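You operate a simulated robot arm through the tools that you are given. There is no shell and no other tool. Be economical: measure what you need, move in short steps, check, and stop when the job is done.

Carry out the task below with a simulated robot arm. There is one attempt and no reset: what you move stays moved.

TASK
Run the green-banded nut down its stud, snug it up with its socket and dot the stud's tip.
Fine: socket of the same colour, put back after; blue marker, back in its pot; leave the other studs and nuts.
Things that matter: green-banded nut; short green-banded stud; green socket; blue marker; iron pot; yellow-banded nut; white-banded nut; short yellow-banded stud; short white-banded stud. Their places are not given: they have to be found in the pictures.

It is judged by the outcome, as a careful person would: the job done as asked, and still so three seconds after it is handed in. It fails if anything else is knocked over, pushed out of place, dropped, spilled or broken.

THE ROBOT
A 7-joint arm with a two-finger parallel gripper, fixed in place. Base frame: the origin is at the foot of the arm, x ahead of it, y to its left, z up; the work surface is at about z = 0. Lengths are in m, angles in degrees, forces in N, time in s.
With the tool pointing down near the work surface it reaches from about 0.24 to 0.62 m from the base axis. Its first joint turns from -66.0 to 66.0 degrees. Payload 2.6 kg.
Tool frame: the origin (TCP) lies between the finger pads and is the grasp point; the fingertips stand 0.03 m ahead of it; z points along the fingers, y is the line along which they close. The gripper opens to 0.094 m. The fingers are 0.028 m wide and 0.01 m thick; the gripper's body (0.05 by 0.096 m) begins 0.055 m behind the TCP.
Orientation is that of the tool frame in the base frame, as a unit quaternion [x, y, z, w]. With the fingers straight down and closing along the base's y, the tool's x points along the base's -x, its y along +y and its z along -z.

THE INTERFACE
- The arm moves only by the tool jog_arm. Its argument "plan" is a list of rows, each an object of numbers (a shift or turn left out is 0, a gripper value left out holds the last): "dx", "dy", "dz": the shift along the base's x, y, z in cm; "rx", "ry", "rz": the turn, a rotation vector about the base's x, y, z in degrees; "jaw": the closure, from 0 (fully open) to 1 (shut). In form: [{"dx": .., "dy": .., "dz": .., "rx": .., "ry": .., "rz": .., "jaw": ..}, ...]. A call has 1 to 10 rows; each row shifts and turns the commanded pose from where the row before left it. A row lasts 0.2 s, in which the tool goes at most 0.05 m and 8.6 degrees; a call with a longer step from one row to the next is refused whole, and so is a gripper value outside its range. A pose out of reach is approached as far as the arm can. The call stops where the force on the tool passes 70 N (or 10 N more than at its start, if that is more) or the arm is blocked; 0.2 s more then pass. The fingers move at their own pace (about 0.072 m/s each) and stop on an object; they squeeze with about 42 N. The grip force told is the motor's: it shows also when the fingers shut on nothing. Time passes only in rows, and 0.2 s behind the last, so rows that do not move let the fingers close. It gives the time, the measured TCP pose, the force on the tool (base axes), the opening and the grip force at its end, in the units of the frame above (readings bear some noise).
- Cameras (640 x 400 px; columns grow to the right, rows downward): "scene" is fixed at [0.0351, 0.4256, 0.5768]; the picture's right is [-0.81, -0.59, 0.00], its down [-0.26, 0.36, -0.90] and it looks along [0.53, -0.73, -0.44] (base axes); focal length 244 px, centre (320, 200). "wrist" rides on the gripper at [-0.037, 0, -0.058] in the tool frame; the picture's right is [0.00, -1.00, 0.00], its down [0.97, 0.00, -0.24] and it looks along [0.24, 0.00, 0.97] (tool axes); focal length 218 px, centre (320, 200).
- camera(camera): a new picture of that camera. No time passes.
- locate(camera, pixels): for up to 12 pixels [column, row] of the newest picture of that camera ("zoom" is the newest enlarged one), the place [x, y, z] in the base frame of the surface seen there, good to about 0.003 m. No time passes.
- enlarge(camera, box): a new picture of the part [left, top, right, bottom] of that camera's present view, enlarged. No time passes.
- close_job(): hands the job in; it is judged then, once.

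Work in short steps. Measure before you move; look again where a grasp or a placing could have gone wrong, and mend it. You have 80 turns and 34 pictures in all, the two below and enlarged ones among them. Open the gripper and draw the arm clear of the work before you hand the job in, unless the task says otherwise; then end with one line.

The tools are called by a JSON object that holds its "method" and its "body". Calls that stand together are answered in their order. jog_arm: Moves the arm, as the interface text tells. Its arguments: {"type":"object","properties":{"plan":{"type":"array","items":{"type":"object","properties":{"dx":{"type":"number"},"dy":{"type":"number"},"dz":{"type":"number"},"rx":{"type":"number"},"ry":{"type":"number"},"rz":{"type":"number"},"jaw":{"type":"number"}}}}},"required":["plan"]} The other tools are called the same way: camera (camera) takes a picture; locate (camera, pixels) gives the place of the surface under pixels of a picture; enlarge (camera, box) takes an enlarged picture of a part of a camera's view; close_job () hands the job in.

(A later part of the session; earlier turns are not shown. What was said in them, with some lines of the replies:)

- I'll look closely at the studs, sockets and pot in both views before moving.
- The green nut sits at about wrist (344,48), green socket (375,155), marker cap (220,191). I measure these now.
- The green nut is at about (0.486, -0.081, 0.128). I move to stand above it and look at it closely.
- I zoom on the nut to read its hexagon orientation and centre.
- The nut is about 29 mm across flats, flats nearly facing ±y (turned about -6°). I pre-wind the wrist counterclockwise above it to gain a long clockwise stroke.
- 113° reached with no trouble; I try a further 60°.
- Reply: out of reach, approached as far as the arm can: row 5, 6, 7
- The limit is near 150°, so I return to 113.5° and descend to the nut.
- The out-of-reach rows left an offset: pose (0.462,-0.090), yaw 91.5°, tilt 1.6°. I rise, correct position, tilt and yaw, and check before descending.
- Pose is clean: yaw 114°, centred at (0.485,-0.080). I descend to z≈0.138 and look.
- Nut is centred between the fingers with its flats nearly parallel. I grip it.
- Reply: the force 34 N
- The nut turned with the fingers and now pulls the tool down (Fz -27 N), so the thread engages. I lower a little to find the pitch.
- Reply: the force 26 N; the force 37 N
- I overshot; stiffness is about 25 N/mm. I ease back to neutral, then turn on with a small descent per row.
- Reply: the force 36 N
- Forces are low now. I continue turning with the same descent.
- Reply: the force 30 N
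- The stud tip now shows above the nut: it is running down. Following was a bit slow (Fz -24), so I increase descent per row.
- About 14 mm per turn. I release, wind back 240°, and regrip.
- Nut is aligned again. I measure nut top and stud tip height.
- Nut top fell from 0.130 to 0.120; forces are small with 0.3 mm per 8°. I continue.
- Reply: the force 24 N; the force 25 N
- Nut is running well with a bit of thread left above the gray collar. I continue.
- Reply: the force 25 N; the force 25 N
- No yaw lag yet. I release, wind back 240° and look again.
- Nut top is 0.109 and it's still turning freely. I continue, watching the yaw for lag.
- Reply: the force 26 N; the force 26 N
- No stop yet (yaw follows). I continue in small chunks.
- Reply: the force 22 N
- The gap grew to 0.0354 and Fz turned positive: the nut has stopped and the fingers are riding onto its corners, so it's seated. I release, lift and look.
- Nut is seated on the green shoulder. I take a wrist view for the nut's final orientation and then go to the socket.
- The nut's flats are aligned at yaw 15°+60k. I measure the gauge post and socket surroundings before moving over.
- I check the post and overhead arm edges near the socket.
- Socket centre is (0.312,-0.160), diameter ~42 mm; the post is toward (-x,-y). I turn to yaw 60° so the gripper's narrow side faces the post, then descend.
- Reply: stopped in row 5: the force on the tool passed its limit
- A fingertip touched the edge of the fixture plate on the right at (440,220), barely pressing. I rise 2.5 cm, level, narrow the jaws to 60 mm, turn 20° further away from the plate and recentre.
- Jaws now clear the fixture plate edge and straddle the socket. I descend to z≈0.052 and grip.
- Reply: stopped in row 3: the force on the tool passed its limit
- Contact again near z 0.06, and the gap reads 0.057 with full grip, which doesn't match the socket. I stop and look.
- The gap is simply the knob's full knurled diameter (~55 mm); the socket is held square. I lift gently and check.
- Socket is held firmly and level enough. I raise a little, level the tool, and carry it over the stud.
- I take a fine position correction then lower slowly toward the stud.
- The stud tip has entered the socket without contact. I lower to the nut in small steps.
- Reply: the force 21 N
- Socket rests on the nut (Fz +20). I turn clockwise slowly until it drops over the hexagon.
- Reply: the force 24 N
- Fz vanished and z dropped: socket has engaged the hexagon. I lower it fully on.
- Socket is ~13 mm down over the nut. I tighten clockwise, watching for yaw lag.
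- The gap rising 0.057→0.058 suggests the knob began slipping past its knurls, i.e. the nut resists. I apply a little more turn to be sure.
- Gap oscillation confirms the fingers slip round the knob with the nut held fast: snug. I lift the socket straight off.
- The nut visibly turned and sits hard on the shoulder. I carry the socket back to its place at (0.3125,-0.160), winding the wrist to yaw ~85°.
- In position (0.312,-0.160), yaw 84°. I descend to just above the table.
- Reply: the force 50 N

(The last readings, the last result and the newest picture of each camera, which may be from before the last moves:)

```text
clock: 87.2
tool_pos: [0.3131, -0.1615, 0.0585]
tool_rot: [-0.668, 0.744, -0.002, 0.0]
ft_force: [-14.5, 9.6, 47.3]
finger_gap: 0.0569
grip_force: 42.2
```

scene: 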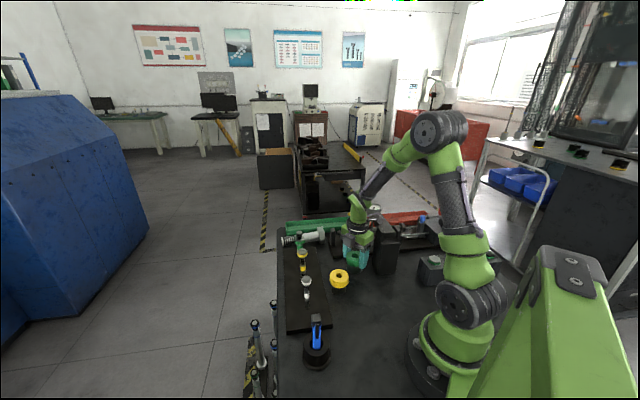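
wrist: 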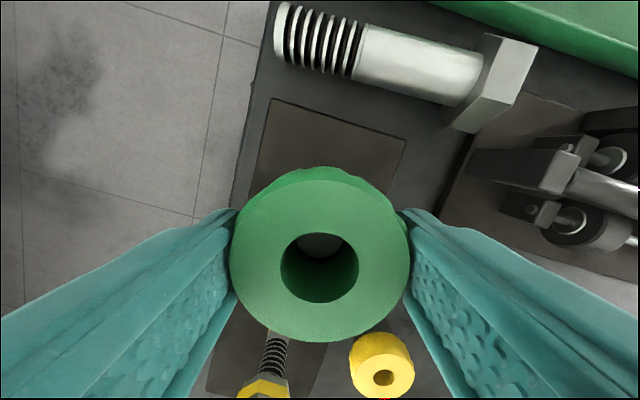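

Socket is down on the table (Fz +47). I ease up 1 mm, open and rise.

{"method": "jog_arm", "body": {"plan": [{"dz": 0.15}, {"jaw": 0.25}, {}, {"dz": 2}, {"dz": 4}, {"dz": 5}, {"dz": 5}, {}]}}

{"method": "camera", "body": {"camera": "wrist"}}

```text
clock: 89.0
tool_pos: [0.3107, -0.1608, 0.2209]
tool_rot: [-0.669, 0.743, 0.001, 0.0]
ft_force: [0.1, -0.1, -0.5]
finger_gap: 0.0704
grip_force: 0.0
```

```text
5 pictures are left
```

wrist: 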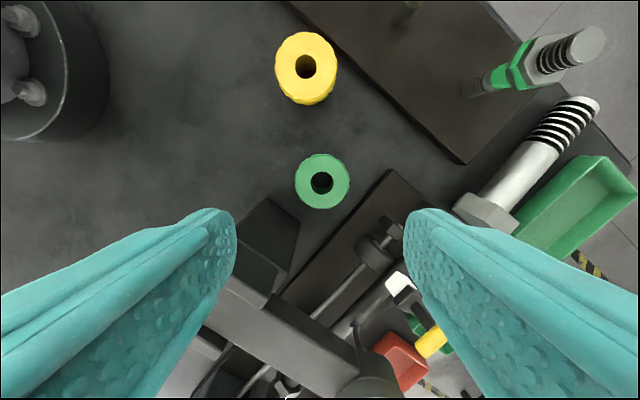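

Socket stands upright at its old place (322,182). I go over to the marker at about (0.247,0.145), unwinding to yaw 0.

{"method": "locate", "body": {"camera": "wrist", "pixels": [[301, 182], [342, 182], [322, 160], [322, 203]]}}

{"method": "jog_arm", "body": {"plan": [{"rz": -8.4, "dz": 2}, {"dx": -0.9, "dy": 4.3, "rz": -8.4}, {"dx": -0.9, "dy": 4.3, "rz": -8.4}, {"dx": -0.9, "dy": 4.3, "rz": -8.4}, {"dx": -0.9, "dy": 4.4, "rz": -8.4}, {"dx": -0.9, "dy": 4.4, "rz": -8.4}, {"dx": -0.9, "dy": 4.4, "rz": -8.4}, {"dx": -0.9, "dy": 4.4, "rz": -8.4}, {"rz": -8.4}, {"rz": -8.4}]}}

{"method": "enlarge", "body": {"camera": "wrist", "box": [272, 160, 368, 220]}}

```text
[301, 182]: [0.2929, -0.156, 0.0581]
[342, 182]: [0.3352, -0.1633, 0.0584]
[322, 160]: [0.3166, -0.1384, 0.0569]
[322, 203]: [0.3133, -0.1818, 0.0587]
```

```text
clock: 91.2
tool_pos: [0.2488, 0.1462, 0.2385]
tool_rot: [0.001, 1.0, 0.001, 0.0]
ft_force: [-0.2, 0.5, -0.6]
finger_gap: 0.0708
grip_force: 0.0
```

```text
6.67 times, centred on (320, 190) of wrist
```

zoom: 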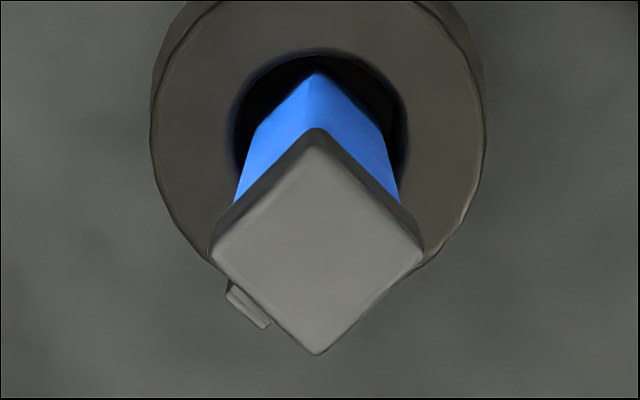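

The marker is square, standing diagonal, clip on its lower-left face. I measure its centre; I'll grip the clip-free faces at yaw -46°.

{"method": "locate", "body": {"camera": "zoom", "pixels": [[318, 241], [235, 243], [400, 256], [317, 160], [318, 325], [316, 60], [180, 100], [450, 100], [317, 90]]}}

{"method": "jog_arm", "body": {"plan": [{"rz": -8, "dz": -1}, {"rz": -8, "dz": -1}, {"rz": -8, "dz": -1}, {"rz": -8, "dz": -1}, {"rz": -8, "dz": -1}, {"rz": -6}, {}]}}

```text
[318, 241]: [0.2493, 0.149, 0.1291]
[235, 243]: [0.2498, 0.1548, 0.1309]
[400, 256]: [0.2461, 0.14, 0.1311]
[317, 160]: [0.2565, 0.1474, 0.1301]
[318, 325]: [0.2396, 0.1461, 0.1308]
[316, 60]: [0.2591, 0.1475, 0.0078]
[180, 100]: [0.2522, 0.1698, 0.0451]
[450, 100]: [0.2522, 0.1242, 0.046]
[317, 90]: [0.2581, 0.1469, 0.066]
```

```text
clock: 92.8
tool_pos: [0.2485, 0.1455, 0.1905]
tool_rot: [0.392, 0.92, 0.001, 0.0]
ft_force: [0.6, 0.0, -0.6]
finger_gap: 0.0707
grip_force: 0.0
```

Marker axis (0.248,0.147), top 0.130, pot rim 0.045. I descend to TCP 0.10 and grip.

{"method": "jog_arm", "body": {"plan": [{"dz": -3, "dy": 0.1}, {"dz": -3}, {"dz": -3}, {}]}}

{"method": "jog_arm", "body": {"plan": [{"jaw": 1}, {}, {}, {}]}}

```text
clock: 93.8
tool_pos: [0.2488, 0.1467, 0.0978]
tool_rot: [0.391, 0.92, 0.0, 0.0]
ft_force: [0.1, 0.0, -0.1]
finger_gap: 0.0704
grip_force: 0.0
```

```text
clock: 94.8
tool_pos: [0.2499, 0.1472, 0.0975]
tool_rot: [0.391, 0.92, 0.001, 0.001]
ft_force: [0.0, -0.1, 0.0]
finger_gap: 0.021
grip_force: 41.5
```

Marker gripped. I lift it out and view it to find the nib's height.

{"method": "jog_arm", "body": {"plan": [{"dz": 3}, {"dz": 4}, {"dz": 4}, {"dz": 4}, {"dz": 3}, {}]}}

{"method": "enlarge", "body": {"camera": "scene", "box": [260, 200, 380, 370]}}

```text
clock: 96.2
tool_pos: [0.2486, 0.146, 0.28]
tool_rot: [0.391, 0.92, 0.001, 0.0]
ft_force: [-0.2, 0.7, -0.5]
finger_gap: 0.0211
grip_force: 42.0
```

```text
2.35 times, centred on (320, 285) of scene
```

zoom: 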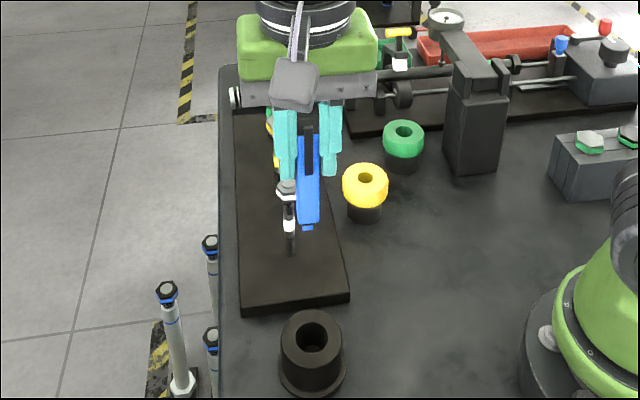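

The marker hangs straight with its blue nib at the bottom (308,228). I measure it.

{"method": "locate", "body": {"camera": "zoom", "pixels": [[308, 229], [308, 226], [308, 220], [302, 221], [315, 220], [308, 231], [308, 180]]}}

```text
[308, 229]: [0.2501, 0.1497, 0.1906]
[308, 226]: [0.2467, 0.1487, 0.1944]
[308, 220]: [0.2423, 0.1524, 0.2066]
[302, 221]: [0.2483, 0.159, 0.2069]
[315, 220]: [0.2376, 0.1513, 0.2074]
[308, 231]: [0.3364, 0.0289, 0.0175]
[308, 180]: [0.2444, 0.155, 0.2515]
```

Nib is 0.091 below the TCP. I carry the marker over the stud tip (0.485,-0.081).

{"method": "jog_arm", "body": {"plan": [{"dx": 2.95, "dy": -2.83}, {"dx": 2.95, "dy": -2.83}, {"dx": 2.95, "dy": -2.83}, {"dx": 2.95, "dy": -2.83}, {"dx": 2.95, "dy": -2.83}, {"dx": 2.95, "dy": -2.83}, {"dx": 2.95, "dy": -2.83}, {"dx": 2.95, "dy": -2.89}, {}, {}]}}

{"method": "jog_arm", "body": {"plan": [{"dz": -2.5}, {"dz": -2}, {}, {}]}}

```text
clock: 98.5
tool_pos: [0.4842, -0.0832, 0.2764]
tool_rot: [0.392, 0.92, 0.001, 0.001]
ft_force: [0.4, -0.1, -0.5]
finger_gap: 0.021
grip_force: 42.0
```

```text
clock: 99.5
tool_pos: [0.4826, -0.0812, 0.233]
tool_rot: [0.392, 0.92, 0.0, 0.001]
ft_force: [-0.4, -0.3, -1.2]
finger_gap: 0.0209
grip_force: 42.0
```

{"method": "jog_arm", "body": {"plan": [{"dz": -0.6, "dx": 0.1}, {}]}}

{"method": "enlarge", "body": {"camera": "scene", "box": [290, 205, 330, 255]}}

```text
clock: 100.0
tool_pos: [0.4855, -0.0807, 0.2266]
tool_rot: [0.392, 0.92, 0.001, -0.001]
ft_force: [-0.6, 0.2, 0.1]
finger_gap: 0.0209
grip_force: 42.4
```

```text
8.00 times, centred on (310, 230) of scene
```

zoom: 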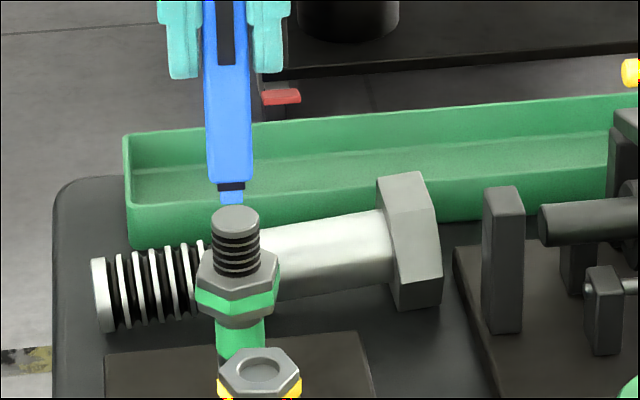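

The nib (231,203) hovers just above the tip (236,219), aligned. I descend in small steps to touch.

{"method": "jog_arm", "body": {"plan": [{"dz": -0.2}, {"dz": -0.2}, {}]}}

{"method": "jog_arm", "body": {"plan": [{"dz": -0.2}, {"dz": -0.15}, {}]}}

```text
clock: 100.8
tool_pos: [0.4857, -0.0809, 0.2237]
tool_rot: [0.392, 0.92, 0.001, 0.001]
ft_force: [0.1, 0.4, -0.2]
finger_gap: 0.0209
grip_force: 41.9
```

```text
clock: 101.7
tool_pos: [0.4859, -0.0799, 0.2202]
tool_rot: [0.391, 0.92, 0.002, -0.001]
ft_force: [0.1, -0.2, -0.6]
finger_gap: 0.0211
grip_force: 41.9
```

{"method": "jog_arm", "body": {"plan": [{"dz": -0.15}, {}]}}

{"method": "jog_arm", "body": {"plan": [{"dz": -0.1}, {}]}}

```text
clock: 102.2
tool_pos: [0.4847, -0.0801, 0.2194]
tool_rot: [0.392, 0.92, 0.001, 0.0]
ft_force: [0.4, -0.2, -1.1]
finger_gap: 0.021
grip_force: 41.7
```

```text
clock: 102.8
tool_pos: [0.485, -0.0806, 0.2168]
tool_rot: [0.391, 0.92, 0.002, 0.0]
ft_force: [-0.1, 0.8, -0.8]
finger_gap: 0.021
grip_force: 42.2
```

{"method": "jog_arm", "body": {"plan": [{"dz": -0.1}, {}]}}

{"method": "jog_arm", "body": {"plan": [{"dz": -0.1}, {}]}}

```text
clock: 103.5
tool_pos: [0.4855, -0.0812, 0.2166]
tool_rot: [0.391, 0.92, 0.001, 0.0]
ft_force: [-0.5, 0.5, 1.8]
finger_gap: 0.0212
grip_force: 42.1
```

```text
clock: 104.0
tool_pos: [0.485, -0.0817, 0.2154]
tool_rot: [0.392, 0.92, 0.001, 0.0]
ft_force: [-2.8, 0.8, 6.3]
finger_gap: 0.0211
grip_force: 42.1
```

Contact at about 6 N: the dot is made. I lift straight up and check the tip.

{"method": "jog_arm", "body": {"plan": [{}, {"dz": 1}, {"dz": 2}, {"dz": 3.4}, {}]}}

{"method": "enlarge", "body": {"camera": "scene", "box": [290, 205, 330, 255]}}

```text
clock: 105.2
tool_pos: [0.484, -0.0811, 0.28]
tool_rot: [0.392, 0.92, 0.001, 0.0]
ft_force: [0.3, 0.4, -0.2]
finger_gap: 0.0212
grip_force: 42.1
```

```text
8.00 times, centred on (310, 230) of scene
```

zoom: 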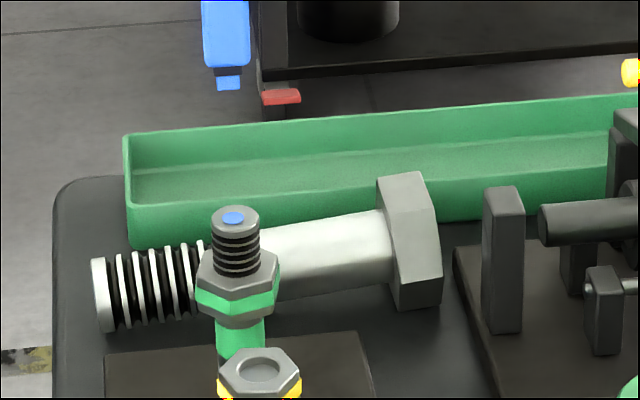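

A clean blue dot shows at (233,218). I return the marker to above its pot.

{"method": "jog_arm", "body": {"plan": [{"dx": -2.95, "dy": 2.84}, {"dx": -2.95, "dy": 2.84}, {"dx": -2.95, "dy": 2.84}, {"dx": -2.95, "dy": 2.84}, {"dx": -2.95, "dy": 2.84}, {"dx": -2.95, "dy": 2.84}, {"dx": -2.95, "dy": 2.84}, {"dx": -2.95, "dy": 2.84}, {}, {}]}}

{"method": "jog_arm", "body": {"plan": [{"dz": -4}, {"dz": -4}, {"dz": -3}, {}]}}

```text
clock: 107.5
tool_pos: [0.247, 0.1478, 0.278]
tool_rot: [0.391, 0.92, 0.0, 0.001]
ft_force: [-0.6, -0.1, -1.0]
finger_gap: 0.0211
grip_force: 41.9
```

```text
clock: 108.5
tool_pos: [0.2489, 0.1484, 0.17]
tool_rot: [0.392, 0.92, 0.002, -0.001]
ft_force: [-0.2, 0.0, -0.1]
finger_gap: 0.0211
grip_force: 42.1
```

By command bookkeeping I'm 1 mm off in x from the pick pose; I correct and insert slowly.

{"method": "jog_arm", "body": {"plan": [{"dx": -0.1, "dy": -0.04}, {"dz": -1.5}, {"dz": -1.5}, {"dz": -1.5}, {}]}}

{"method": "jog_arm", "body": {"plan": [{"dz": -1}, {"dz": -0.8}, {"dz": -0.4}, {}]}}

```text
clock: 109.7
tool_pos: [0.2482, 0.1458, 0.124]
tool_rot: [0.391, 0.921, 0.001, 0.0]
ft_force: [-0.4, -1.1, -0.2]
finger_gap: 0.021
grip_force: 41.9
```

```text
clock: 110.7
tool_pos: [0.2492, 0.1459, 0.1021]
tool_rot: [0.391, 0.92, 0.001, 0.0]
ft_force: [0.5, 0.6, -0.9]
finger_gap: 0.0209
grip_force: 42.1
```

The marker slid in freely. I lower the last few mm to the pot's floor.

{"method": "jog_arm", "body": {"plan": [{"dz": -0.25}, {"dz": -0.15}, {}]}}

```text
clock: 111.5
tool_pos: [0.2486, 0.1459, 0.0984]
tool_rot: [0.391, 0.92, 0.001, 0.001]
ft_force: [-0.9, 0.5, -0.4]
finger_gap: 0.021
grip_force: 42.0
```

It's back at the original depth (0.098). I open, then rise clear.

{"method": "jog_arm", "body": {"plan": [{"dz": -0.07}, {"jaw": 0.3}, {}, {}, {"dz": 3}, {"dz": 4}, {"dz": 4}, {"dz": 4}, {"dx": 2, "dy": -4}, {}]}}

{"method": "camera", "body": {"camera": "scene"}}

```text
clock: 113.7
tool_pos: [0.2692, 0.1057, 0.2511]
tool_rot: [0.392, 0.92, 0.001, 0.0]
ft_force: [1.2, 0.1, 0.5]
finger_gap: 0.0659
grip_force: 0.1
```

```text
0 pictures are left
```

scene: 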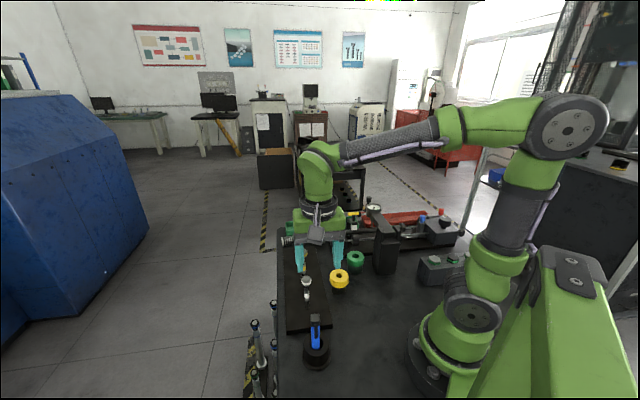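

The marker stands in its pot (315,335), the sockets and other nuts are in place, and the arm is clear. I rise a little more and hand in.

{"method": "jog_arm", "body": {"plan": [{"dz": 4, "jaw": 0}, {"dz": 4}, {"dz": 4}, {}]}}

{"method": "close_job", "body": {}}

```text
clock: 114.7
tool_pos: [0.2699, 0.1067, 0.3695]
tool_rot: [0.391, 0.92, 0.001, 0.0]
ft_force: [-0.4, 0.6, 0.1]
finger_gap: 0.0938
grip_force: 0.0
```

```text
The job is handed in.
```

The green-banded nut is run down and snugged on its shoulder with the green socket, and the stud tip has a blue dot; the socket is back in its place, the marker is in its pot, and the other studs and nuts were left alone.
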